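You operate a simulated robot arm through the tools that you are given. There is no shell and no other tool.

The job below is to be done with a simulated two-armed robot. You get a single attempt, and the scene is never put back.

## Task
Wipe up the spill on the worktop with the blue cloth there and put it back.

The check looks at the end state, three seconds after you hand in, the way a careful person would. Anything else that was tipped, shoved, dropped, spilled or broken makes it a failure. Flat cloth is picked up by pressing the open fingertips on it (5 to 10 N) and closing them slowly along it; thin cloth reads only 2 to 8 mm in the jaws.

## Robot
Two 7-joint arms with two-finger parallel grippers on one trunk, on a base that moves. Base frame: it is fixed to the floor where the robot stands at the start and does not move with it; the origin is under the middle of the robot, x ahead of it, y to its left, z up; the surface under the hand at the start is at about z = 90. Units: cm, rad, N and s.
The left shoulder is at the start at [2, 17, 122.8], the right one opposite. With the tool pointing down near the work surface each hand reaches from about 20 to 68 cm from the robot's upright axis, wherever it stands, measured 20 degrees to its own side. Payload 3.8 kg a hand.
Tool frame (each hand has its own): the origin (TCP) lies between the finger pads and is the grasp point; the fingertips stand 3 cm ahead of it; z points along the fingers, y is the line along which they close. Largest opening 11 cm; finger width 2, thickness 1; the body of the gripper, 4.8 by 11.2 cm, starts 5.5 cm behind the TCP.
Orientation is that of the tool frame in the base frame, as a unit quaternion [x, y, z, w]. With the fingers straight down and closing along the base's y, the tool's x points along the base's -x, its y along +y and its z along -z.

## Interface
- The arms move only by the tool play_rows. It takes "left_series", "right_series" or both (then of equal length, played together; a hand with none holds still); each is a list of rows, each an object (a shift or turn left out is 0, a gripper value left out holds the last) with "travel": the shift along the tool's x, y, z in units of 40 mm (1.0 is 40 mm), a list of three; "angular": the turn, a rotation vector about the tool's x, y, z in units of 5 degrees (1.0 is 5 degrees), a list of three; "jaw": the finger opening in cm, from 0 to 11. In form: [{"travel": [x, y, z], "angular": [wx, wy, wz], "jaw": jaw}, ...]. A call has 1 to 20 rows; each row shifts and turns the commanded pose from where the row before left it, along the tool's axes as they then stand. A call with a number of a shift or a turn outside -1 to 1 is refused whole. Rows are played at 5 a second. More than 5 cm and 0.15 rad between two rows, or a gripper value outside its range, and nothing of the call is played. A pose out of reach is approached as far as the arm can. The call stops where the force on the tool passes 40 N (or 10 N more than at its start, if that is more) or the arm is blocked; 0.2 s more then pass. Each finger travels about 7.2 cm/s and halts on what it meets, pressing with about 32 N; the grip force reading is that of the motor and also rises with nothing between the fingers. The clock runs only during rows and for 0.2 s after the last one: add rows that do not move to give the fingers time. The reply holds the time, the measured pose of the TCP, the force on the tool along the base axes, the opening and the grip force, in the units named above and with some noise, with the torque about the TCP (base axes, N m) and any sound that the robot's microphone picked up, and new pictures: "views" is both (left out), scene, wrist or none (wrist: the cameras of the hands that moved).
- Cameras (640 x 400 px; columns grow to the right, rows downward): "scene" is now at [10.57, -1.66, 137.3]; the picture's right is [-0.20, -0.98, 0.00], its down [-0.62, 0.13, -0.78] and it looks along [0.76, -0.16, -0.63] (base axes); focal length 250 px, centre (320, 200). "left" rides on the left gripper at [7.2, -1.7, -10.3] in its tool frame; the picture's right is [0.23, 0.97, 0.00], its down [-0.76, 0.18, -0.62] and it looks along [-0.61, 0.14, 0.78] (tool axes); focal length 222 px, centre (320, 200). "right" rides on the right gripper at [7.2, 1.7, -10.3] in its tool frame; the picture's right is [-0.23, 0.97, 0.00], its down [-0.76, -0.18, -0.62] and it looks along [-0.61, -0.14, 0.78] (tool axes); focal length 222 px, centre (320, 200). There is no depth. A picture from a camera that has moved, and an enlarged one, comes with that camera's place and axes in the base frame and with its lens.
- raise_lower(by): moves the trunk up (or, below 0, down) by that many cm; the arms and the scene camera ride with it, the base frame stays. It gives what a move gives, with no picture.
- steer(legs): drives the robot by 1 to 6 legs, each [ahead, turn to the left] in cm and rad, along the robot's own axes; the way and the turn of a leg run together, so that a leg with both is an arc; at most 150 cm and 3.142 rad a leg. The arms and the cameras ride along, it lands a little off, and it stops where it bumps. It gives what a move gives, and a new picture of the scene camera.
- pan_tilt(pan, tilt): turns the head with the scene camera to pan (to the left, within 1.396 rad either way) and tilt (down, from -0.506 to 1.204), counted from straight ahead of the robot. It gives what a move gives, and a new picture of the scene camera.
- enlarge(camera, box): a new picture of the part [left, top, right, bottom] of that camera's present view, enlarged. No time passes.
- close_job(): hands the job in; it is judged then, once.

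Places have to be worked out from the pictures, the camera data and where the tool is seen. Open the grippers and draw the arms clear of the work before you hand the job in, unless the task says otherwise.

The tools are called after "Emit:" by a JSON object that holds its "name" and its "arguments". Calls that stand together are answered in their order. play_rows: Moves the arms, as the interface text tells. Its arguments: {"type":"object","properties":{"left_series":{"type":"array","items":{"type":"object","properties":{"travel":{"type":"array","items":{"type":"number"}},"angular":{"type":"array","items":{"type":"number"}},"jaw":{"type":"number"}}}},"right_series":{"type":"array","items":{"type":"object","properties":{"travel":{"type":"array","items":{"type":"number"}},"angular":{"type":"array","items":{"type":"number"}},"jaw":{"type":"number"}}}},"views":{"type":"string","enum":["both","scene","wrist","none"]}},"required":[]} The other tools are called the same way: raise_lower (by) moves the trunk up or down; steer (legs) drives the base; pan_tilt (pan, tilt) turns the head that bears the scene camera; enlarge (camera, box) takes an enlarged picture of a part of a camera's view; close_job () hands the job in.

At the start:

```text
clock: 0.0
left_ee_pos: [41.87, 5.04, 118.82]
left_orientation: [0.0, 1.0, 0.0, 0.0]
left_force: [-0.7, 0.7, -0.4]
left_ft_torque: [0.02, 0.01, -0.02]
left_width: 11.01
left_grasp_force: 0.0
right_ee_pos: [32.99, -26.33, 117.25]
right_orientation: [0.0, 1.0, 0.0, 0.0]
right_force: [0.1, 0.0, 0.1]
right_ft_torque: [-0.01, -0.02, -0.03]
right_width: 10.99
right_grasp_force: 0.1
trunk travel left (down, up): [-32.5, 24.5]
robot x, y, heading: [0.06, 0.1, -0.001]
head pan, tilt (commanded): [-0.206, 0.679]
```

scene: 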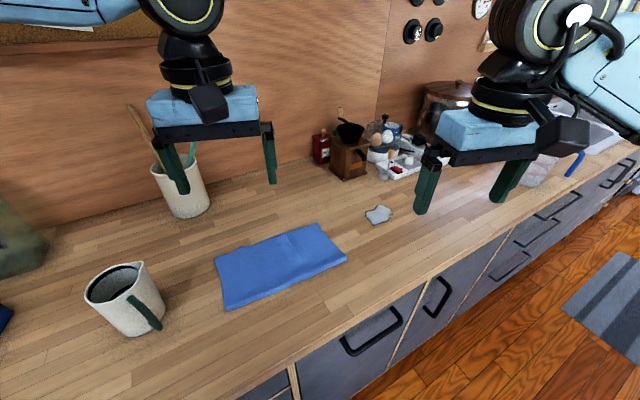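
right: 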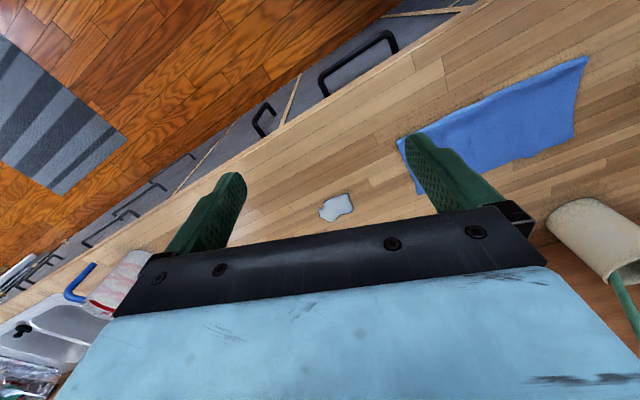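
left: 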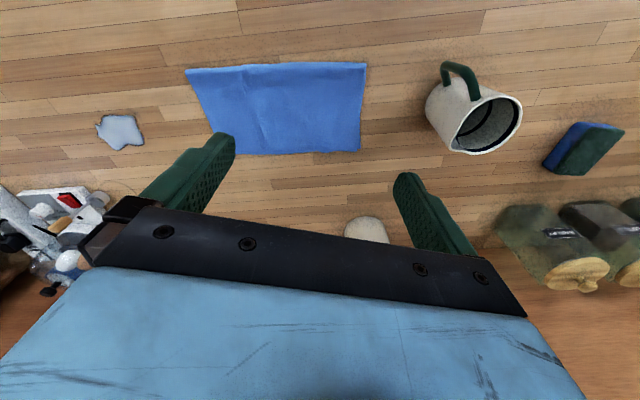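

The pictures show the cloth flat, with corners near (45,-15), (38,11), (52,15) and (58.5,-12), and the puddle at about (58,-28) on the z=90 top. I'll take closer looks at the cloth and the spill before moving.

Emit:
{"name": "enlarge", "arguments": {"camera": "scene", "box": [190, 110, 450, 320]}}

Emit:
{"name": "enlarge", "arguments": {"camera": "left", "box": [60, 40, 400, 250]}}

```text
1.90 times, centred on (320, 215) of scene
camera zoom: at [10.57, -1.66, 137.3], right [-0.2, -0.98, 0.0], down [-0.62, 0.13, -0.78], along [0.76, -0.16, -0.63], focal length 476 px, centre (320, 171)
```

zoom: 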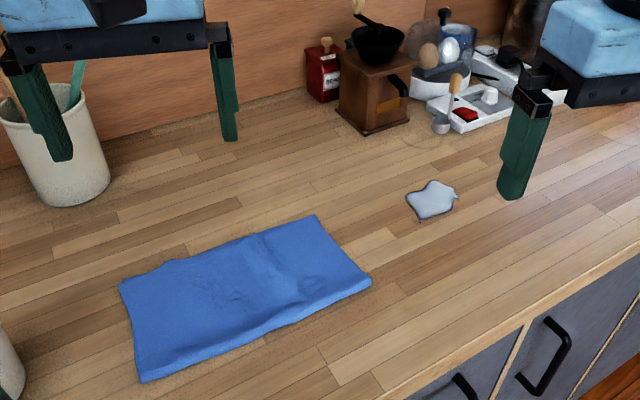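

```text
1.88 times, centred on (230, 145) of left
camera zoom: at [34.74, 3.2, 129.22], right [-0.23, 0.97, 0.0], down [0.76, 0.18, 0.62], along [0.61, 0.14, -0.78], focal length 418 px, centre (489, 304)
```

zoom: 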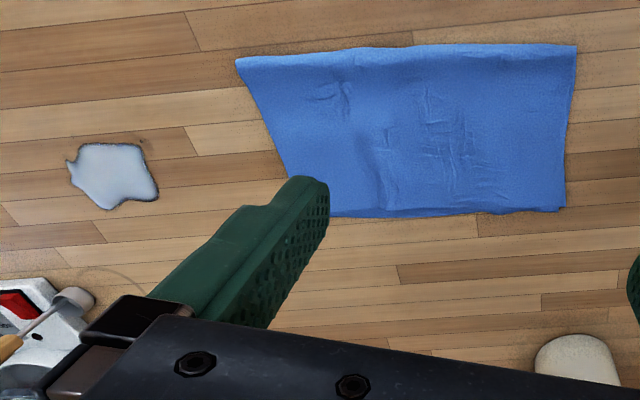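

The cloth looks flat with its long axis turned about 15° from base y. I'll draw the left hand back and left out of the way, and bring the right hand above the cloth's right end with its closing line turned to match.

Emit:
{"name": "play_rows", "arguments": {"left_series": [{"travel": [0.6, 0.85, -0.1], "jaw": 11}, {"travel": [0.6, 0.85, -0.1]}, {"travel": [0.6, 0.85, -0.1]}, {"travel": [0.6, 0.85, -0.1]}, {"travel": [0.6, 0.85, -0.1]}, {}, {}], "right_series": [{"travel": [0, 0, 0]}, {"travel": [-0.73, 0.7, 0.5]}, {"travel": [-0.73, 0.7, 0.5]}, {"travel": [-0.73, 0.7, 0.5]}, {"travel": [-0.73, 0.7, 0.5]}, {"travel": [-0.73, 0.7, 0.5]}, {"travel": [-0.73, 0.7, 0.5]}], "views": "both"}}

```text
clock: 1.6
left_ee_pos: [29.86, 22.06, 120.78]
left_orientation: [0.0, 1.0, -0.001, 0.0]
left_force: [0.0, 0.4, -0.3]
left_ft_torque: [-0.01, 0.0, -0.01]
left_width: 10.99
left_grasp_force: 0.1
right_ee_pos: [50.34, -9.11, 105.21]
right_orientation: [0.0, 1.0, 0.0, 0.0]
right_force: [0.2, -0.1, -0.8]
right_ft_torque: [-0.04, -0.04, 0.0]
right_width: 11.02
right_grasp_force: 0.1
trunk travel left (down, up): [-32.5, 24.5]
robot x, y, heading: [0.19, -0.15, -0.002]
head pan, tilt (commanded): [-0.206, 0.679]
camera scene: at [10.6, -1.51, 137.3], right [-0.2, -0.98, 0.0], down [-0.62, 0.13, -0.78], along [0.76, -0.16, -0.63], focal length 250 px, centre (320, 200)
camera right: at [43.17, -7.38, 115.49], right [0.23, 0.97, 0.0], down [0.76, -0.18, 0.62], along [0.61, -0.14, -0.78], focal length 222 px, centre (320, 200)
camera left: at [22.72, 20.31, 131.13], right [-0.23, 0.97, 0.0], down [0.76, 0.18, 0.62], along [0.61, 0.14, -0.78], focal length 222 px, centre (320, 200)
```

scene: 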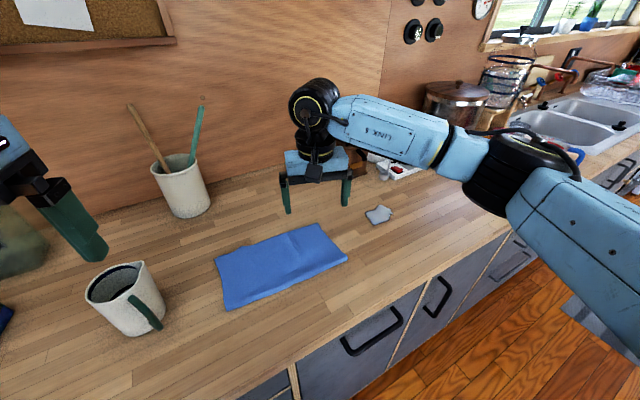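
right: 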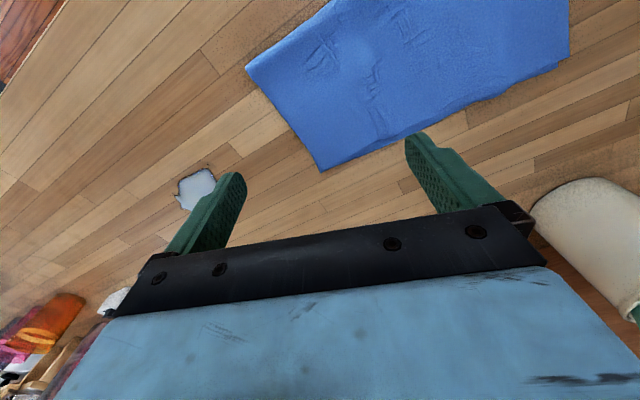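
left: 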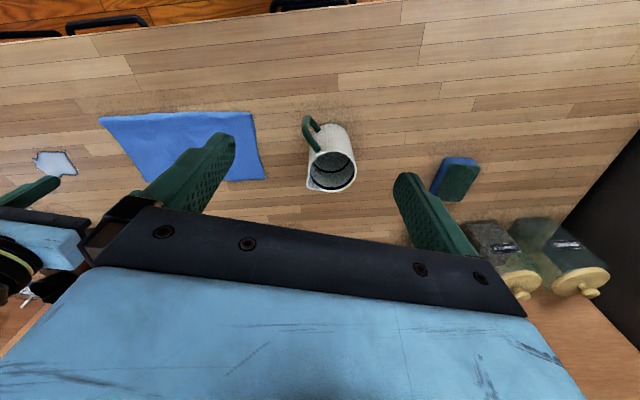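

The wrist view confirms the cloth's right edge runs from (45,-15) to (58.4,-11). I'll centre the hand about 6 cm inside that edge, turn it 16° to line up with the cloth, set a 5 cm opening, and lower to just above the cloth.

Emit:
{"name": "play_rows", "arguments": {"right_series": [{"travel": [0.05, 0.55, 0.5], "jaw": 5}, {"travel": [0, 0, 0.6]}, {"travel": [0, 0, 0.65]}, {"angular": [0, 0, -1]}, {"angular": [0, 0, -1]}, {"angular": [0, 0, -1.0]}, {}], "views": "both"}}

```text
clock: 3.2
left_ee_pos: [29.83, 22.0, 120.88]
left_orientation: [-0.001, 1.0, 0.0, 0.0]
left_force: [-1.0, -0.4, -0.1]
left_ft_torque: [0.0, -0.01, 0.0]
left_width: 11.01
left_grasp_force: 0.1
right_ee_pos: [50.17, -7.19, 98.22]
right_orientation: [-0.131, 0.991, 0.001, 0.0]
right_force: [-0.1, 0.1, -0.6]
right_ft_torque: [0.02, -0.02, -0.01]
right_width: 4.99
right_grasp_force: 0.0
trunk travel left (down, up): [-32.5, 24.5]
robot x, y, heading: [0.39, 0.26, 0.004]
head pan, tilt (commanded): [-0.206, 0.679]
camera scene: at [10.58, -1.66, 137.3], right [-0.2, -0.98, 0.0], down [-0.62, 0.13, -0.78], along [0.76, -0.16, -0.63], focal length 250 px, centre (320, 200)
camera right: at [42.86, -7.39, 108.65], right [-0.03, 1.0, 0.0], down [0.78, 0.03, 0.62], along [0.62, 0.02, -0.78], focal length 222 px, centre (320, 200)
```

scene: 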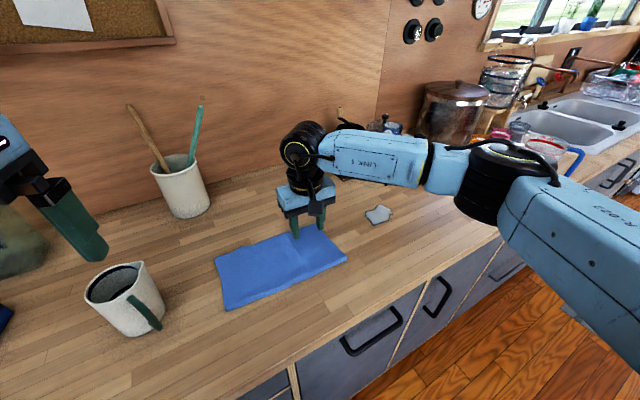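
right: 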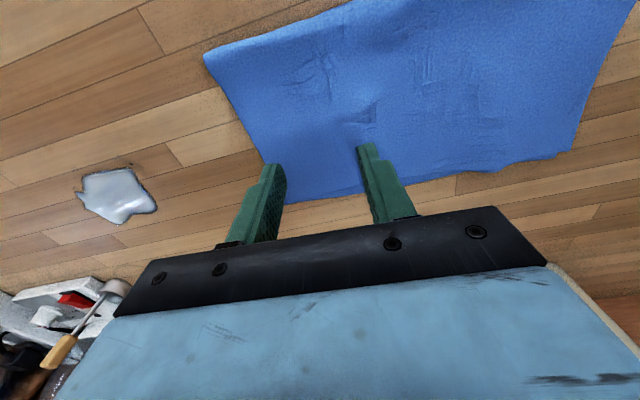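

The hand is aligned with the fingertips about 5 cm above the cloth, and the outer finger should land roughly 3.5 cm inside the right edge. I'll lower most of the way and check the force.

Emit:
{"name": "play_rows", "arguments": {"right_series": [{"travel": [0, 0, 0.35]}, {"travel": [0, 0, 0.35]}, {"travel": [0, 0, 0.2]}, {}], "views": "wrist"}}

```text
clock: 4.2
left_ee_pos: [29.77, 21.97, 120.91]
left_orientation: [-0.001, 1.0, 0.0, 0.0]
left_force: [-0.2, -0.2, 0.5]
left_ft_torque: [0.02, 0.01, 0.03]
left_width: 11.02
left_grasp_force: 0.1
right_ee_pos: [50.23, -7.25, 94.63]
right_orientation: [-0.131, 0.991, 0.0, 0.0]
right_force: [0.2, 0.3, -0.1]
right_ft_torque: [-0.01, -0.01, -0.03]
right_width: 5.02
right_grasp_force: 0.0
trunk travel left (down, up): [-32.5, 24.5]
robot x, y, heading: [0.02, -0.45, -0.001]
head pan, tilt (commanded): [-0.206, 0.679]
camera right: at [42.83, -7.43, 105.07], right [-0.03, 1.0, 0.0], down [0.78, 0.03, 0.62], along [0.62, 0.02, -0.78], focal length 222 px, centre (320, 200)
```

right: 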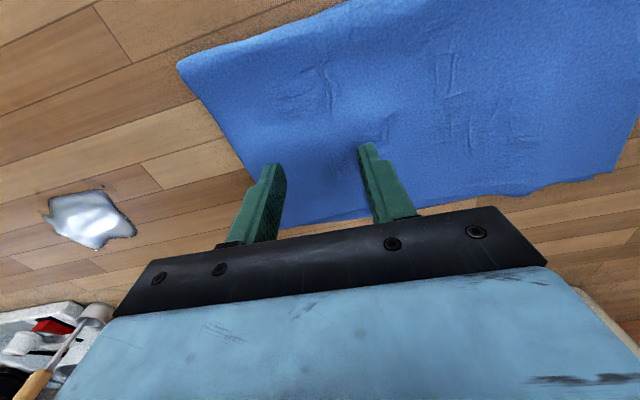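

The tips are at about z=91.6 and nothing is touching yet. I'll come down in 2 mm steps to find contact.

Emit:
{"name": "play_rows", "arguments": {"right_series": [{"travel": [0, 0, 0.05]}, {"travel": [0, 0, 0.05]}, {"travel": [0, 0, 0.05]}, {}], "views": "none"}}

```text
clock: 5.2
left_ee_pos: [29.9, 21.86, 120.8]
left_orientation: [-0.001, 1.0, 0.0, 0.0]
left_force: [-0.2, 0.8, -0.1]
left_ft_torque: [0.0, 0.0, 0.0]
left_width: 11.0
left_grasp_force: 0.0
right_ee_pos: [50.16, -7.33, 94.03]
right_orientation: [-0.131, 0.991, -0.001, 0.001]
right_force: [-0.5, -1.2, -0.1]
right_ft_torque: [-0.01, -0.01, -0.02]
right_width: 5.03
right_grasp_force: 0.1
trunk travel left (down, up): [-32.5, 24.5]
robot x, y, heading: [0.04, -0.05, -0.001]
head pan, tilt (commanded): [-0.206, 0.679]
```

The readings still show no contact at TCP z=94.0. I'll keep going down in 2 mm steps.

Emit:
{"name": "play_rows", "arguments": {"right_series": [{"travel": [0, 0, 0.05]}, {"travel": [0, 0, 0.05]}, {}], "views": "none"}}

```text
clock: 6.0
left_ee_pos: [29.93, 21.95, 120.81]
left_orientation: [-0.001, 1.0, 0.001, 0.0]
left_force: [0.4, 0.7, 0.2]
left_ft_torque: [0.01, 0.0, 0.0]
left_width: 11.01
left_grasp_force: 0.0
right_ee_pos: [50.11, -7.41, 93.67]
right_orientation: [-0.131, 0.991, 0.0, 0.0]
right_force: [0.4, -0.1, -0.2]
right_ft_torque: [-0.01, -0.01, -0.02]
right_width: 5.01
right_grasp_force: 0.1
trunk travel left (down, up): [-32.5, 24.5]
robot x, y, heading: [0.19, 0.2, 0.003]
head pan, tilt (commanded): [-0.206, 0.679]
```

The hand is at z=93.67 with no force yet. I'll go on in finer steps.

Emit:
{"name": "play_rows", "arguments": {"right_series": [{"travel": [0, 0, 0.04]}, {"travel": [0, 0, 0.04]}, {}], "views": "none"}}

```text
clock: 6.8
left_ee_pos: [29.82, 21.91, 120.83]
left_orientation: [0.0, 1.0, 0.0, -0.001]
left_force: [-0.5, 0.8, -0.4]
left_ft_torque: [0.01, 0.01, 0.0]
left_width: 11.02
left_grasp_force: 0.0
right_ee_pos: [50.28, -7.35, 93.22]
right_orientation: [-0.13, 0.991, 0.0, 0.0]
right_force: [0.0, 0.6, -0.1]
right_ft_torque: [0.04, 0.02, -0.02]
right_width: 5.02
right_grasp_force: 0.1
trunk travel left (down, up): [-32.5, 24.5]
robot x, y, heading: [-0.06, -0.07, -0.003]
head pan, tilt (commanded): [-0.206, 0.679]
```

There is still no contact at z=93.2, so I'll step down another 2 to 3 mm.

Emit:
{"name": "play_rows", "arguments": {"right_series": [{"travel": [0, 0, 0.04]}, {"travel": [0, 0, 0.03]}, {}], "views": "wrist"}}

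```text
clock: 7.6
left_ee_pos: [29.82, 21.97, 120.82]
left_orientation: [0.0, 1.0, 0.0, 0.0]
left_force: [0.4, 0.1, -0.1]
left_ft_torque: [0.04, 0.01, 0.0]
left_width: 11.02
left_grasp_force: 0.1
right_ee_pos: [50.29, -7.29, 93.16]
right_orientation: [-0.13, 0.991, 0.0, 0.002]
right_force: [-0.7, -0.9, 9.5]
right_ft_torque: [-0.08, -0.04, -0.01]
right_width: 5.01
right_grasp_force: 0.3
trunk travel left (down, up): [-32.5, 24.5]
robot x, y, heading: [0.09, 0.35, 0.003]
head pan, tilt (commanded): [-0.206, 0.679]
camera right: at [42.82, -7.48, 103.59], right [-0.03, 1.0, 0.0], down [0.78, 0.02, 0.62], along [0.62, 0.02, -0.78], focal length 222 px, centre (320, 200)
```

right: 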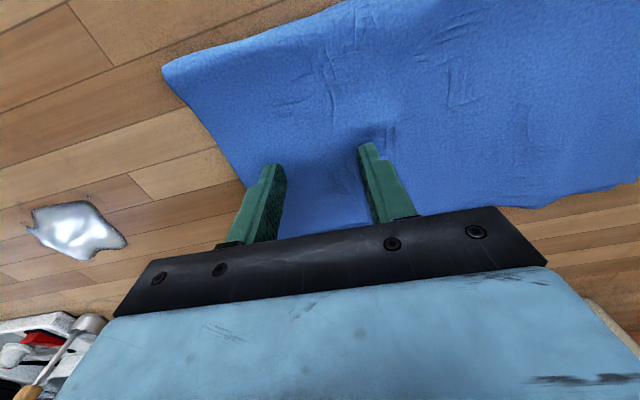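

The fingertips now press on the cloth with 9.5 N, which is in the wanted range. I'll close the jaws slowly along the cloth.

Emit:
{"name": "play_rows", "arguments": {"right_series": [{"jaw": 4.7}, {"jaw": 4.4}, {"jaw": 4.1}, {"jaw": 3.8}, {"jaw": 3.5}, {"jaw": 3.2}, {"jaw": 2.9}, {"jaw": 2.6}, {"jaw": 2.3}, {"jaw": 2.0}, {"jaw": 1.7}, {"jaw": 1.4}, {"jaw": 1.1}, {"jaw": 0.8}, {"jaw": 0.5}, {"jaw": 0.2}, {"jaw": 0}, {}, {}], "views": "both"}}

```text
clock: 11.6
left_ee_pos: [29.69, 21.9, 120.88]
left_orientation: [0.0, 1.0, 0.0, 0.0]
left_force: [-0.4, -0.1, -1.3]
left_ft_torque: [-0.02, -0.02, -0.03]
left_width: 11.02
left_grasp_force: 0.1
right_ee_pos: [50.25, -7.31, 93.21]
right_orientation: [-0.13, 0.991, 0.0, 0.0]
right_force: [0.5, -3.9, 22.6]
right_ft_torque: [-0.14, 0.02, 0.0]
right_width: 0.56
right_grasp_force: 32.4
trunk travel left (down, up): [-32.5, 24.5]
robot x, y, heading: [0.31, -0.17, 0.007]
head pan, tilt (commanded): [-0.206, 0.679]
camera scene: at [10.41, -1.68, 137.32], right [-0.2, -0.98, 0.0], down [-0.61, 0.13, -0.78], along [0.76, -0.16, -0.63], focal length 250 px, centre (320, 200)
camera right: at [42.75, -7.53, 103.58], right [-0.03, 1.0, 0.0], down [0.78, 0.03, 0.62], along [0.62, 0.02, -0.78], focal length 222 px, centre (320, 200)
```

scene: 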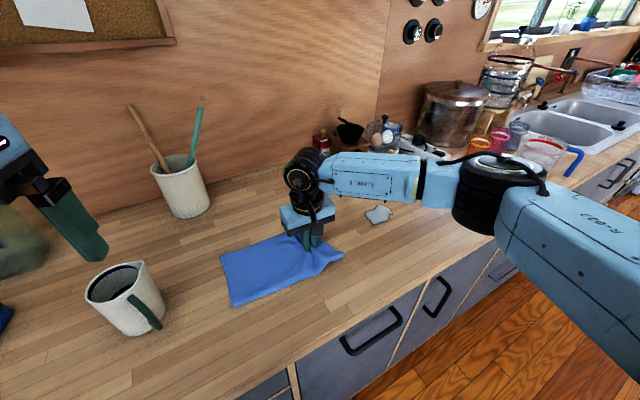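
right: 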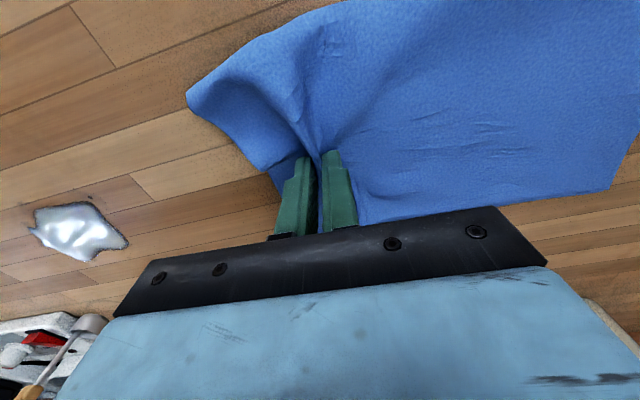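

The jaws read 5.6 mm with 32 N of grip and the cloth is bunched between the fingers, so it is held. I'll ease the downward press by about 2 mm and drag the cloth along the worktop to the near side of the spill.

Emit:
{"name": "play_rows", "arguments": {"right_series": [{"travel": [0, 0, -0.055]}, {"travel": [-0.038, -0.373, 0]}, {"travel": [-0.038, -0.373, 0]}, {"travel": [-0.038, -0.373, 0]}, {"travel": [-0.038, -0.373, 0]}, {"travel": [-0.038, -0.373, 0]}, {"travel": [-0.038, -0.373, 0]}, {"travel": [-0.038, -0.373, 0]}, {"travel": [-0.038, -0.373, 0]}, {"travel": [-0.038, -0.373, 0]}, {}], "views": "both"}}

```text
clock: 14.0
left_ee_pos: [29.85, 21.89, 120.95]
left_orientation: [0.001, 1.0, -0.001, 0.0]
left_force: [-0.4, -1.2, 0.1]
left_ft_torque: [-0.02, 0.01, 0.02]
left_width: 11.04
left_grasp_force: 0.0
right_ee_pos: [55.03, -19.86, 93.27]
right_orientation: [-0.131, 0.991, 0.0, 0.0]
right_force: [0.0, -0.3, 0.3]
right_ft_torque: [-0.02, 0.0, -0.01]
right_width: 0.33
right_grasp_force: 32.0
trunk travel left (down, up): [-32.5, 24.5]
robot x, y, heading: [-0.39, 0.2, 0.003]
head pan, tilt (commanded): [-0.206, 0.679]
camera scene: at [10.56, -1.64, 137.3], right [-0.2, -0.98, 0.0], down [-0.62, 0.13, -0.78], along [0.76, -0.16, -0.63], focal length 250 px, centre (320, 200)
camera right: at [47.65, -20.13, 103.7], right [-0.03, 1.0, 0.0], down [0.78, 0.03, 0.62], along [0.62, 0.02, -0.78], focal length 222 px, centre (320, 200)
```

scene: 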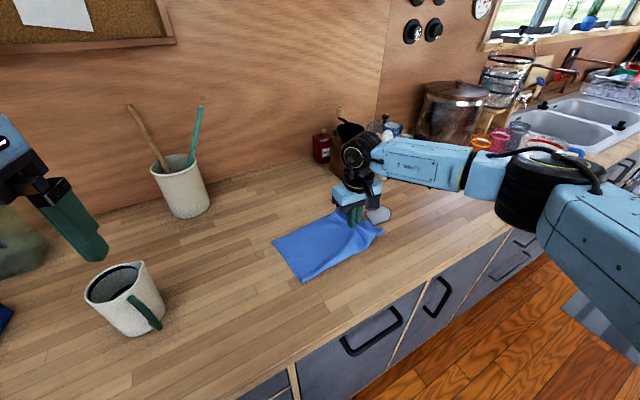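
right: 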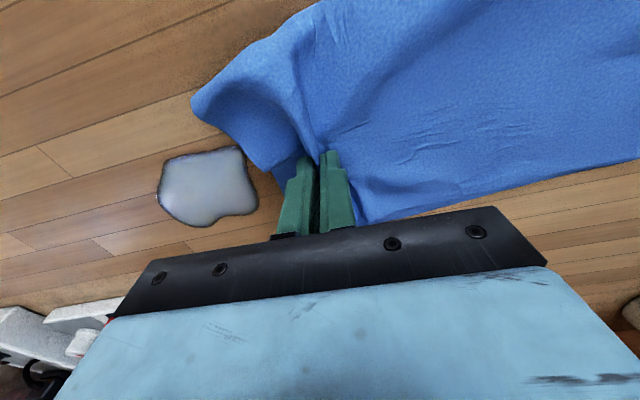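

The cloth is trailing flat and its leading corner is at the spill, which spans x 54–62 and y -25 to -32. I'll press lightly and make the first wiping pass through the middle of the puddle.

Emit:
{"name": "play_rows", "arguments": {"right_series": [{"travel": [0, 0, 0.035]}, {"travel": [-0.024, -0.35, 0]}, {"travel": [-0.024, -0.35, 0]}, {"travel": [-0.024, -0.35, 0]}, {"travel": [-0.024, -0.35, 0]}, {"travel": [-0.024, -0.35, 0]}, {"travel": [-0.024, -0.35, 0]}, {"travel": [-0.024, -0.35, 0]}, {"travel": [-0.024, -0.35, 0]}, {"travel": [-0.024, -0.35, 0]}, {"travel": [-0.024, -0.35, 0]}, {}], "views": "both"}}

```text
clock: 16.6
left_ee_pos: [29.89, 21.92, 120.91]
left_orientation: [0.0, 1.0, 0.0, 0.0]
left_force: [-0.2, 0.9, 0.0]
left_ft_torque: [-0.02, 0.01, 0.02]
left_width: 10.99
left_grasp_force: 0.0
right_ee_pos: [58.21, -29.9, 93.18]
right_orientation: [-0.13, 0.992, 0.0, 0.001]
right_force: [-0.9, 4.7, 9.5]
right_ft_torque: [0.09, 0.05, 0.0]
right_width: 0.33
right_grasp_force: 32.0
right hand out of reach, approached as far as the arm can: row 9, 10, 11
trunk travel left (down, up): [-32.5, 24.5]
robot x, y, heading: [-0.15, 0.19, -0.002]
head pan, tilt (commanded): [-0.206, 0.679]
camera scene: at [10.48, -1.57, 137.31], right [-0.2, -0.98, 0.0], down [-0.61, 0.13, -0.78], along [0.76, -0.16, -0.63], focal length 250 px, centre (320, 200)
camera right: at [50.89, -30.04, 103.6], right [-0.03, 1.0, 0.0], down [0.78, 0.03, 0.62], along [0.62, 0.02, -0.78], focal length 222 px, centre (320, 200)
```

scene: 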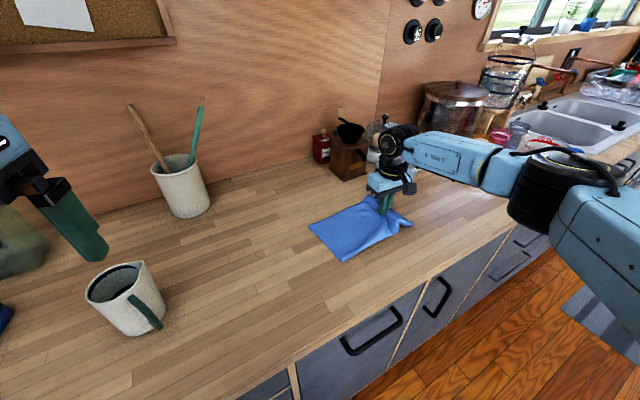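
right: 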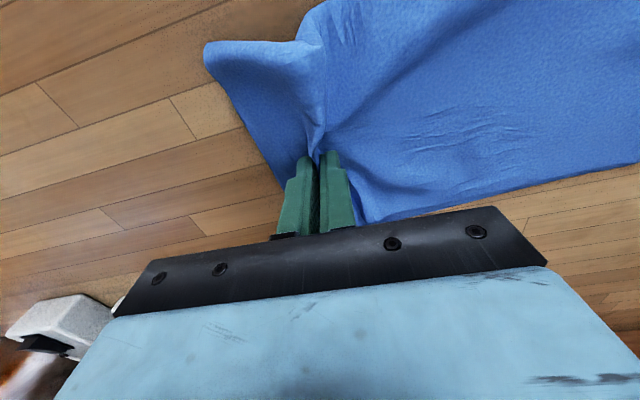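

The first pass laid the cloth over the puddle with about 9.5 N of press, but the right hand ran out of reach near (58,-30). I'll tilt the tool so the fingers point a little forward, which gains reach, with a slight lift to keep the force low.

Emit:
{"name": "play_rows", "arguments": {"right_series": [{"travel": [0, 0.2, -0.05]}, {"angular": [0, -1, 0]}, {"angular": [0, -1, 0]}, {"angular": [0, -1, 0]}, {}], "views": "none"}}

```text
clock: 17.8
left_ee_pos: [29.82, 21.93, 120.89]
left_orientation: [0.0, 1.0, 0.0, 0.001]
left_force: [0.5, -0.3, -0.4]
left_ft_torque: [0.0, 0.03, 0.01]
left_width: 10.99
left_grasp_force: 0.0
right_ee_pos: [58.11, -29.12, 93.38]
right_orientation: [-0.129, 0.983, 0.016, 0.13]
right_force: [-0.4, -0.6, 1.5]
right_ft_torque: [-0.03, 0.01, 0.01]
right_width: 0.33
right_grasp_force: 32.2
trunk travel left (down, up): [-32.5, 24.5]
robot x, y, heading: [0.23, 0.21, -0.003]
head pan, tilt (commanded): [-0.206, 0.679]
```

The tool now leans 15° forward with the tips at about (58.9,-28.9). I'll press again and wipe on to the far right side of the puddle.

Emit:
{"name": "play_rows", "arguments": {"right_series": [{"travel": [0.01, 0, 0.04]}, {"travel": [0, -0.3, 0]}, {"travel": [0, -0.3, 0]}, {"travel": [0, -0.3, 0]}, {"travel": [0, -0.3, 0]}, {}], "views": "both"}}

```text
clock: 19.2
left_ee_pos: [29.81, 22.06, 120.8]
left_orientation: [-0.001, 1.0, -0.001, 0.001]
left_force: [0.1, 0.5, 0.4]
left_ft_torque: [-0.01, -0.02, 0.01]
left_width: 10.99
left_grasp_force: 0.2
right_ee_pos: [59.3, -33.83, 93.3]
right_orientation: [-0.129, 0.983, 0.017, 0.13]
right_force: [-1.8, 4.3, 9.8]
right_ft_torque: [0.11, 0.06, 0.0]
right_width: 0.33
right_grasp_force: 31.5
trunk travel left (down, up): [-32.5, 24.5]
robot x, y, heading: [-0.31, 0.34, 0.002]
head pan, tilt (commanded): [-0.206, 0.679]
camera scene: at [10.47, -1.55, 137.31], right [-0.2, -0.98, 0.0], down [-0.61, 0.13, -0.78], along [0.76, -0.16, -0.63], focal length 250 px, centre (320, 200)
camera right: at [49.63, -34.58, 101.51], right [-0.04, 1.0, 0.06], down [0.6, -0.02, 0.8], along [0.8, 0.07, -0.6], focal length 222 px, centre (320, 200)
```

scene: 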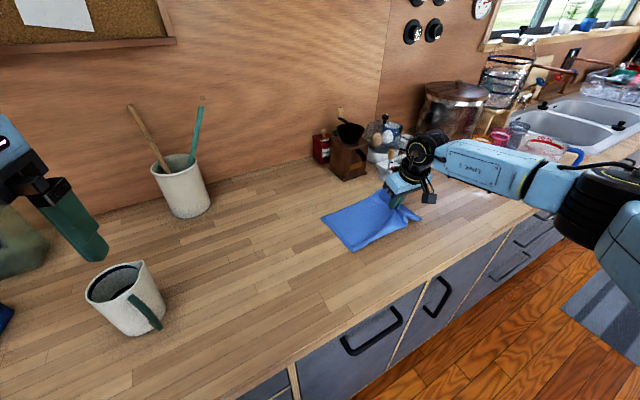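
right: 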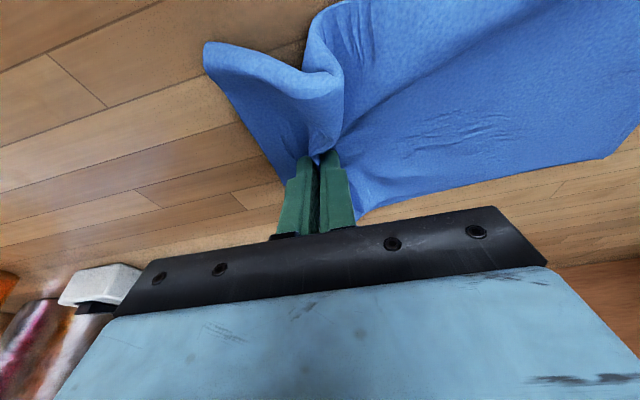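

Reach is good now and the press is about 10 N, with the cloth over the puddle. I'll shift to the far side and wipe back across, keeping the same height.

Emit:
{"name": "play_rows", "arguments": {"right_series": [{"travel": [0, 0.25, 0]}, {"travel": [-0.22, 0, 0.058]}, {"travel": [-0.22, 0, 0.058]}, {"travel": [0, 0.3, 0]}, {"travel": [0, 0.3, 0]}, {"travel": [0, 0.3, 0]}, {"travel": [0, 0.3, 0]}, {"travel": [0, 0.3, 0]}, {}], "views": "both"}}

```text
clock: 21.2
left_ee_pos: [29.69, 21.77, 120.85]
left_orientation: [-0.001, 1.0, 0.0, 0.001]
left_force: [0.6, -0.4, -0.2]
left_ft_torque: [0.0, 0.02, -0.02]
left_width: 11.02
left_grasp_force: 0.1
right_ee_pos: [59.33, -26.65, 93.4]
right_orientation: [-0.129, 0.983, 0.017, 0.131]
right_force: [1.8, -7.5, 18.2]
right_ft_torque: [-0.25, 0.0, 0.02]
right_width: 0.32
right_grasp_force: 32.6
trunk travel left (down, up): [-32.5, 24.5]
robot x, y, heading: [0.05, -0.53, -0.001]
head pan, tilt (commanded): [-0.206, 0.679]
camera scene: at [10.43, -1.69, 137.32], right [-0.2, -0.98, 0.0], down [-0.61, 0.13, -0.78], along [0.76, -0.16, -0.63], focal length 250 px, centre (320, 200)
camera right: at [49.58, -27.33, 101.48], right [-0.04, 1.0, 0.06], down [0.6, -0.02, 0.8], along [0.8, 0.07, -0.6], focal length 222 px, centre (320, 200)
```

scene: 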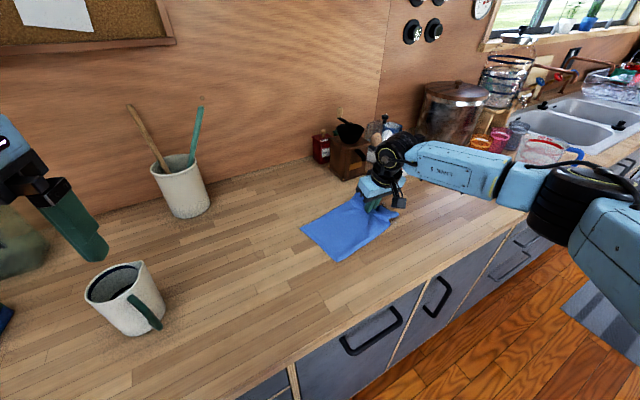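
right: 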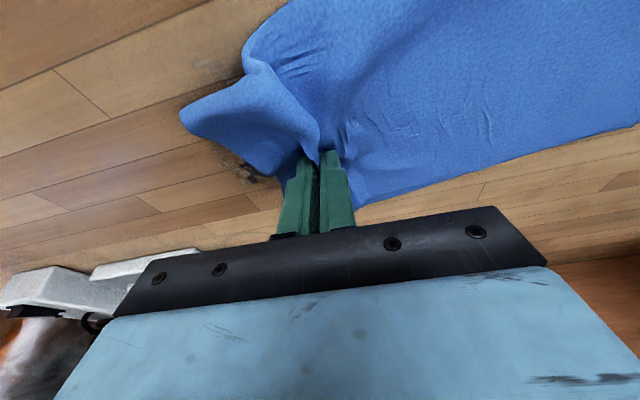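

The cloth slid back as one piece, and the wrist view shows a small dark remnant near (61,-31). I'll enlarge that area.

Emit:
{"name": "enlarge", "arguments": {"camera": "right", "box": [140, 80, 360, 220]}}

Emit:
{"name": "enlarge", "arguments": {"camera": "scene", "box": [290, 150, 450, 270]}}

```text
2.86 times, centred on (250, 150) of right
camera zoom: at [49.58, -27.33, 101.48], right [-0.04, 1.0, 0.06], down [0.6, -0.02, 0.8], along [0.8, 0.07, -0.6], focal length 635 px, centre (520, 343)
```

zoom: 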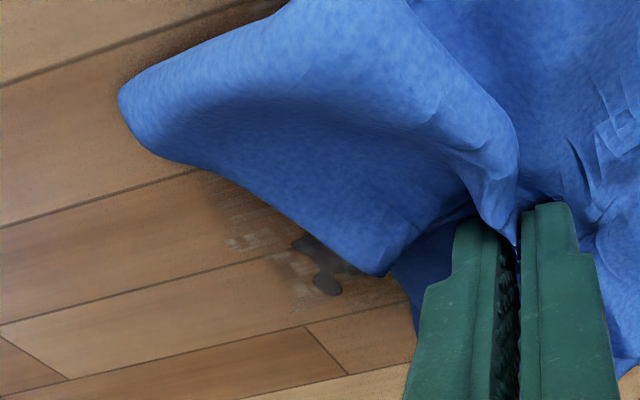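

```text
3.33 times, centred on (370, 210) of scene
camera zoom: at [10.43, -1.69, 137.32], right [-0.2, -0.98, 0.0], down [-0.61, 0.13, -0.78], along [0.76, -0.16, -0.63], focal length 833 px, centre (153, 167)
```

zoom: 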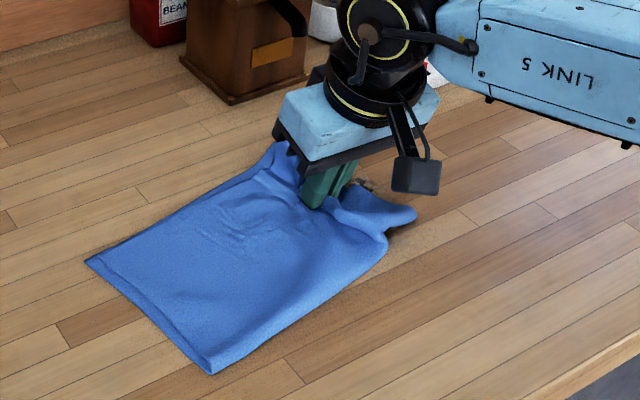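

A few dark traces remain around (60.5–62.5, -30 to -33), just beyond where the finger's contact edge passed. I'll tilt 10° more for reach, move 2 cm outward and wipe to the right over them.

Emit:
{"name": "play_rows", "arguments": {"right_series": [{"travel": [-0.006, 0, -0.024]}, {"angular": [0, -1, 0]}, {"angular": [0, -1, 0]}, {"travel": [-0.2265, 0, 0.106]}, {"travel": [-0.2265, 0, 0.106]}, {"travel": [0.07, -0.29, -0.033]}, {"travel": [0.07, -0.29, -0.033]}, {"travel": [0.07, -0.29, -0.033]}, {"travel": [0.07, -0.29, -0.033]}, {"travel": [0.07, -0.29, -0.033]}, {"travel": [0.07, -0.29, -0.033]}, {"travel": [0.07, -0.29, -0.033]}, {}], "views": "both"}}

```text
clock: 24.0
left_ee_pos: [29.92, 21.97, 120.88]
left_orientation: [0.0, 1.0, 0.0, 0.0]
left_force: [0.0, 0.5, -0.3]
left_ft_torque: [-0.01, -0.01, 0.01]
left_width: 11.03
left_grasp_force: 0.1
right_ee_pos: [61.27, -34.53, 93.3]
right_orientation: [-0.127, 0.968, 0.028, 0.215]
right_force: [-0.1, 0.8, 1.7]
right_ft_torque: [0.06, 0.03, -0.03]
right_width: 0.36
right_grasp_force: 32.0
trunk travel left (down, up): [-32.5, 24.5]
robot x, y, heading: [0.13, -0.37, -0.001]
head pan, tilt (commanded): [-0.206, 0.679]
camera scene: at [10.55, -1.63, 137.3], right [-0.2, -0.98, 0.0], down [-0.62, 0.13, -0.78], along [0.76, -0.16, -0.63], focal length 250 px, centre (320, 200)
camera right: at [50.3, -35.57, 99.75], right [-0.05, 0.99, 0.1], down [0.46, -0.06, 0.89], along [0.89, 0.09, -0.45], focal length 222 px, centre (320, 200)
```

scene: 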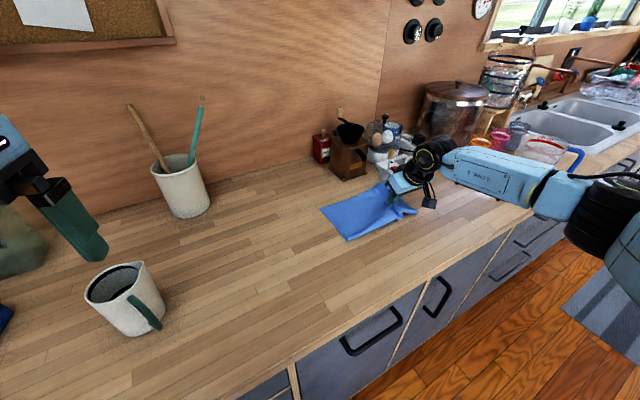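
right: 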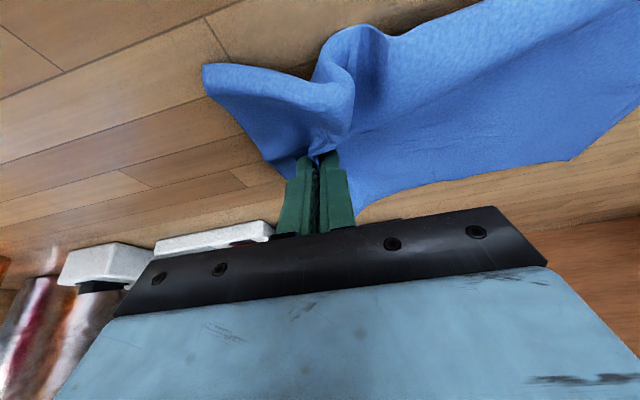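

The press had dropped to about 2 N by the end of that pass. I'll push down about 1.3 mm more and wipe back to the left over the same strip, then look.

Emit:
{"name": "play_rows", "arguments": {"right_series": [{"travel": [0.014, 0, 0.03]}, {"travel": [-0.07, 0.29, 0.033]}, {"travel": [-0.07, 0.29, 0.033]}, {"travel": [-0.07, 0.29, 0.033]}, {"travel": [-0.07, 0.29, 0.033]}, {"travel": [-0.07, 0.29, 0.033]}, {"travel": [-0.07, 0.29, 0.033]}, {"travel": [-0.07, 0.29, 0.033]}, {"travel": [-0.07, 0.29, 0.033]}, {}], "views": "both"}}

Emit:
{"name": "enlarge", "arguments": {"camera": "right", "box": [120, 60, 380, 220]}}

```text
clock: 26.2
left_ee_pos: [29.74, 21.83, 120.87]
left_orientation: [0.001, 1.0, 0.001, 0.001]
left_force: [0.1, 0.9, -0.4]
left_ft_torque: [-0.02, 0.03, 0.04]
left_width: 11.01
left_grasp_force: 0.0
right_ee_pos: [61.14, -24.93, 93.18]
right_orientation: [-0.128, 0.967, 0.029, 0.217]
right_force: [1.0, -6.7, 17.9]
right_ft_torque: [-0.19, -0.11, 0.0]
right_width: 0.3
right_grasp_force: 32.0
trunk travel left (down, up): [-32.5, 24.5]
robot x, y, heading: [0.21, 0.07, -0.001]
head pan, tilt (commanded): [-0.206, 0.679]
camera scene: at [10.42, -1.69, 137.32], right [-0.2, -0.98, 0.0], down [-0.61, 0.13, -0.78], along [0.76, -0.16, -0.63], focal length 250 px, centre (320, 200)
camera right: at [50.17, -26.04, 99.64], right [-0.05, 0.99, 0.1], down [0.46, -0.06, 0.89], along [0.89, 0.09, -0.45], focal length 222 px, centre (320, 200)
```

scene: 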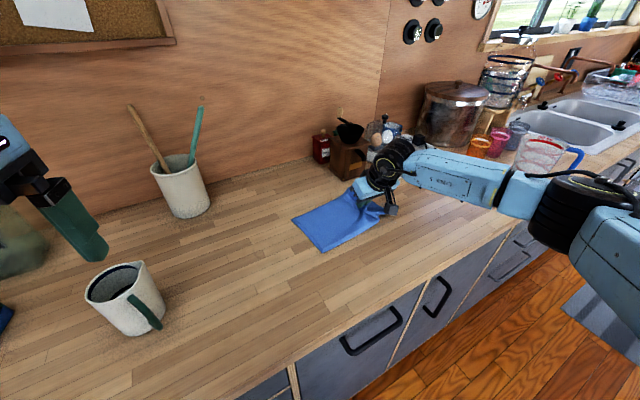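
right: 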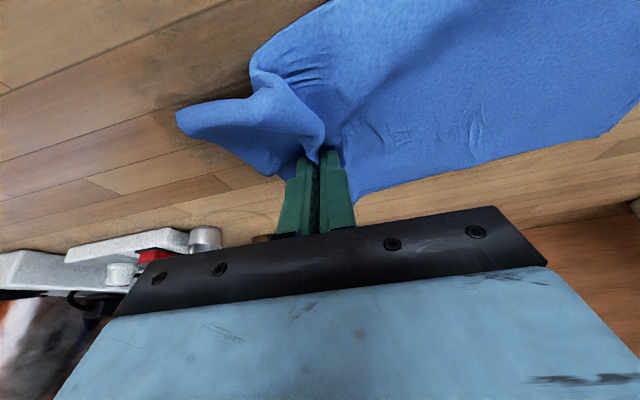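

```text
2.46 times, centred on (250, 140) of right
camera zoom: at [50.17, -26.04, 99.64], right [-0.05, 0.99, 0.1], down [0.46, -0.06, 0.89], along [0.89, 0.09, -0.45], focal length 547 px, centre (492, 348)
```

zoom: 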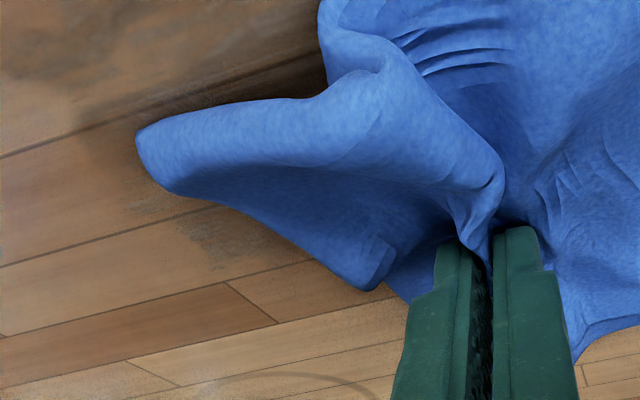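

Only a faint dark patch remains visible near (62,-31), but much of the area is hidden under the cloth and hand. I'll ease the press and slide the cloth back to the left to expose the whole spill area.

Emit:
{"name": "play_rows", "arguments": {"right_series": [{"travel": [-0.018, 0, -0.04]}, {"travel": [0.05, 0.3, -0.023]}, {"travel": [0.05, 0.3, -0.023]}, {"travel": [0.05, 0.3, -0.023]}, {"travel": [0.05, 0.3, -0.023]}, {"travel": [0.05, 0.3, -0.023]}, {"travel": [0.05, 0.3, -0.023]}, {"travel": [0.05, 0.3, -0.023]}, {}], "views": "both"}}

Emit:
{"name": "enlarge", "arguments": {"camera": "right", "box": [100, 40, 360, 220]}}

Emit:
{"name": "enlarge", "arguments": {"camera": "scene", "box": [290, 150, 450, 270]}}

```text
clock: 28.2
left_ee_pos: [29.74, 21.91, 120.87]
left_orientation: [0.0, 1.0, 0.0, -0.001]
left_force: [-0.6, -0.2, -0.2]
left_ft_torque: [0.02, 0.01, -0.02]
left_width: 11.0
left_grasp_force: 0.0
right_ee_pos: [57.59, -17.11, 93.24]
right_orientation: [-0.128, 0.968, 0.028, 0.215]
right_force: [1.0, -3.2, 6.7]
right_ft_torque: [-0.08, -0.05, -0.06]
right_width: 0.32
right_grasp_force: 32.5
trunk travel left (down, up): [-32.5, 24.5]
robot x, y, heading: [-0.18, -0.03, -0.0]
head pan, tilt (commanded): [-0.206, 0.679]
camera scene: at [10.52, -1.68, 137.3], right [-0.2, -0.98, 0.0], down [-0.61, 0.13, -0.78], along [0.76, -0.16, -0.63], focal length 250 px, centre (320, 200)
camera right: at [46.66, -18.28, 99.7], right [-0.05, 0.99, 0.1], down [0.46, -0.06, 0.89], along [0.89, 0.09, -0.45], focal length 222 px, centre (320, 200)
```

scene: 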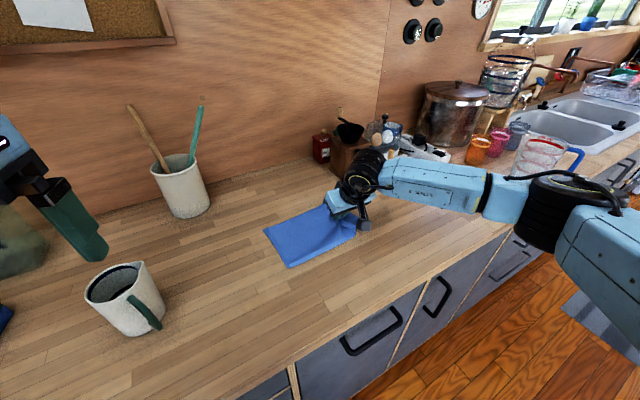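
right: 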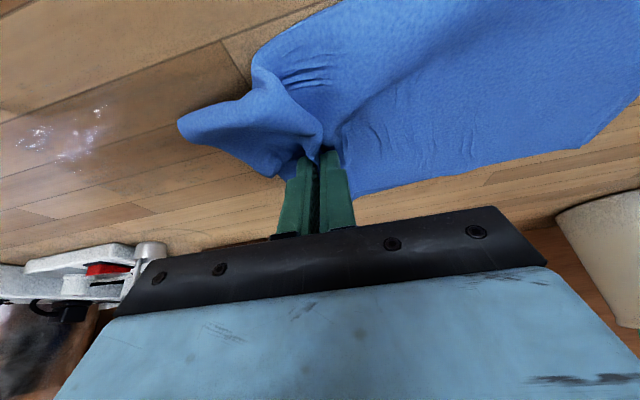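

```text
2.22 times, centred on (230, 130) of right
camera zoom: at [46.66, -18.28, 99.7], right [-0.05, 0.99, 0.1], down [0.46, -0.06, 0.89], along [0.89, 0.09, -0.45], focal length 494 px, centre (520, 356)
```

zoom: 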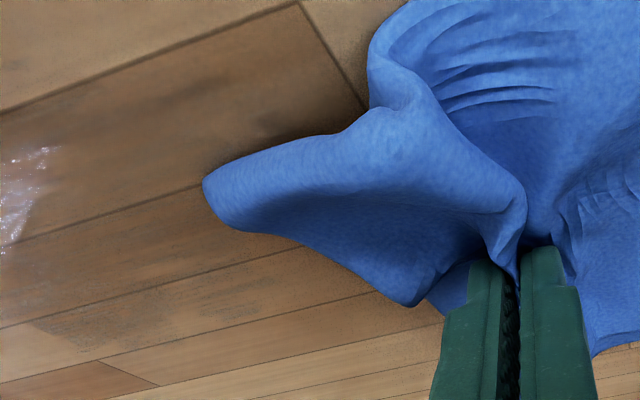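

```text
3.33 times, centred on (370, 210) of scene
camera zoom: at [10.52, -1.68, 137.3], right [-0.2, -0.98, 0.0], down [-0.61, 0.13, -0.78], along [0.76, -0.16, -0.63], focal length 833 px, centre (153, 167)
```

zoom: 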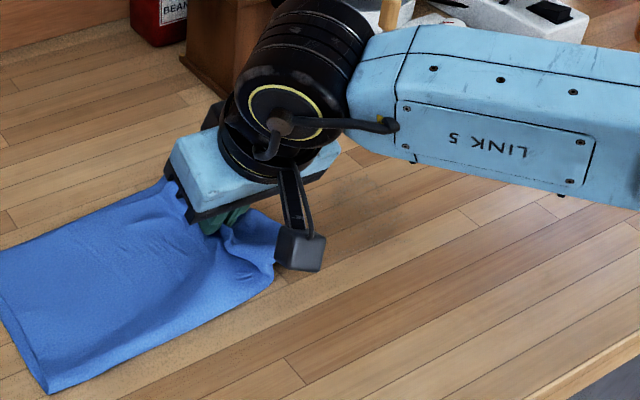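

The puddle itself is gone, leaving a faint dark film near (61,-30) and some gloss near (55–58, -28 to -33) that I haven't pressed over yet. I'll pull the cloth back over it and wipe along the near strip at x≈56.

Emit:
{"name": "play_rows", "arguments": {"right_series": [{"travel": [0.141, -0.26, -0.066]}, {"travel": [0.141, -0.26, -0.066]}, {"travel": [0.141, -0.26, -0.066]}, {"travel": [0.141, -0.26, -0.066]}, {"travel": [0.141, -0.26, -0.066]}, {"travel": [0.141, -0.26, -0.066]}, {"travel": [0.01, 0, 0.022]}, {"travel": [0.073, -0.302, -0.034]}, {"travel": [0.073, -0.302, -0.034]}, {"travel": [0.073, -0.302, -0.034]}, {"travel": [0.073, -0.302, -0.034]}, {"travel": [0.073, -0.302, -0.034]}, {"travel": [0.073, -0.302, -0.034]}, {"travel": [0.073, -0.302, -0.034]}, {"travel": [0.073, -0.302, -0.034]}, {"travel": [0.073, -0.302, -0.034]}, {}], "views": "both"}}

```text
clock: 31.8
left_ee_pos: [29.85, 21.91, 120.87]
left_orientation: [0.0, 1.0, 0.0, 0.0]
left_force: [0.1, -0.3, 0.7]
left_ft_torque: [-0.02, 0.02, 0.0]
left_width: 11.02
left_grasp_force: 0.1
right_ee_pos: [55.83, -35.29, 93.34]
right_orientation: [-0.127, 0.968, 0.028, 0.215]
right_force: [-0.9, 1.7, 3.7]
right_ft_torque: [0.03, 0.01, -0.01]
right_width: 0.33
right_grasp_force: 31.3
trunk travel left (down, up): [-32.5, 24.5]
robot x, y, heading: [0.3, 0.02, -0.001]
head pan, tilt (commanded): [-0.206, 0.679]
camera scene: at [10.53, -1.61, 137.31], right [-0.2, -0.98, 0.0], down [-0.61, 0.13, -0.78], along [0.76, -0.16, -0.63], focal length 250 px, centre (320, 200)
camera right: at [44.76, -36.41, 99.72], right [-0.05, 0.99, 0.1], down [0.46, -0.06, 0.89], along [0.89, 0.09, -0.45], focal length 222 px, centre (320, 200)
```

scene: 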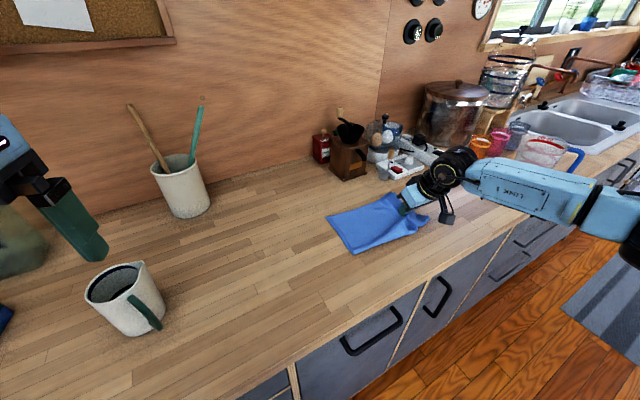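
right: 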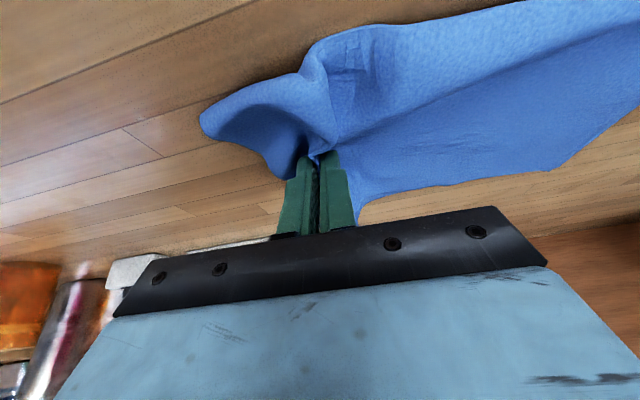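

I'll wipe back along this strip with a little more press, then shift 2 cm outward and go right again.

Emit:
{"name": "play_rows", "arguments": {"right_series": [{"travel": [0.01, 0, 0.02]}, {"travel": [-0.073, 0.302, 0.034]}, {"travel": [-0.073, 0.302, 0.034]}, {"travel": [-0.073, 0.302, 0.034]}, {"travel": [-0.073, 0.302, 0.034]}, {"travel": [-0.073, 0.302, 0.034]}, {"travel": [-0.073, 0.302, 0.034]}, {"travel": [-0.073, 0.302, 0.034]}, {"travel": [-0.073, 0.302, 0.034]}, {"travel": [-0.219, -0.065, 0.102]}, {"travel": [-0.219, -0.065, 0.102]}, {"travel": [0.073, -0.302, -0.034]}, {"travel": [0.073, -0.302, -0.034]}, {"travel": [0.073, -0.302, -0.034]}, {"travel": [0.073, -0.302, -0.034]}, {"travel": [0.073, -0.302, -0.034]}, {"travel": [0.073, -0.302, -0.034]}, {"travel": [0.073, -0.302, -0.034]}, {"travel": [0.073, -0.302, -0.034]}, {}], "views": "both"}}

```text
clock: 36.0
left_ee_pos: [29.71, 21.9, 120.87]
left_orientation: [-0.001, 1.0, 0.0, 0.001]
left_force: [0.1, 0.5, -0.9]
left_ft_torque: [-0.02, 0.04, 0.03]
left_width: 10.98
left_grasp_force: 0.0
right_ee_pos: [57.71, -35.39, 93.29]
right_orientation: [-0.127, 0.968, 0.027, 0.215]
right_force: [0.2, 6.4, 14.4]
right_ft_torque: [0.18, -0.03, 0.02]
right_width: 0.32
right_grasp_force: 32.3
trunk travel left (down, up): [-32.5, 24.5]
robot x, y, heading: [-0.28, 0.24, 0.0]
head pan, tilt (commanded): [-0.206, 0.679]
camera scene: at [10.44, -1.51, 137.32], right [-0.2, -0.98, 0.0], down [-0.61, 0.13, -0.78], along [0.76, -0.16, -0.63], focal length 250 px, centre (320, 200)
camera right: at [46.69, -36.46, 99.66], right [-0.05, 0.99, 0.1], down [0.46, -0.06, 0.89], along [0.89, 0.09, -0.45], focal length 222 px, centre (320, 200)
```

scene: 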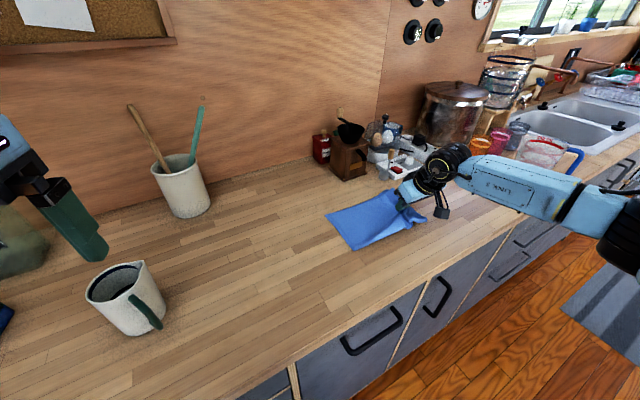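
right: 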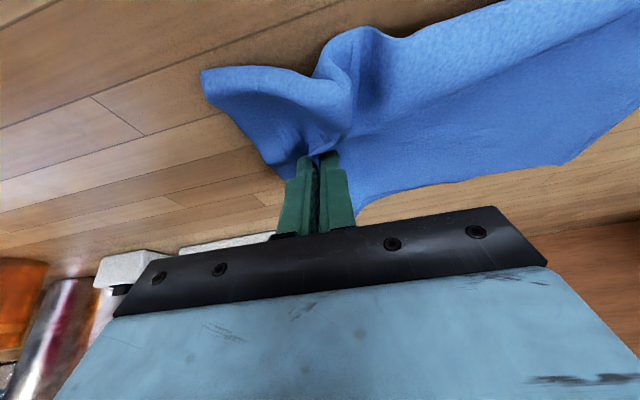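

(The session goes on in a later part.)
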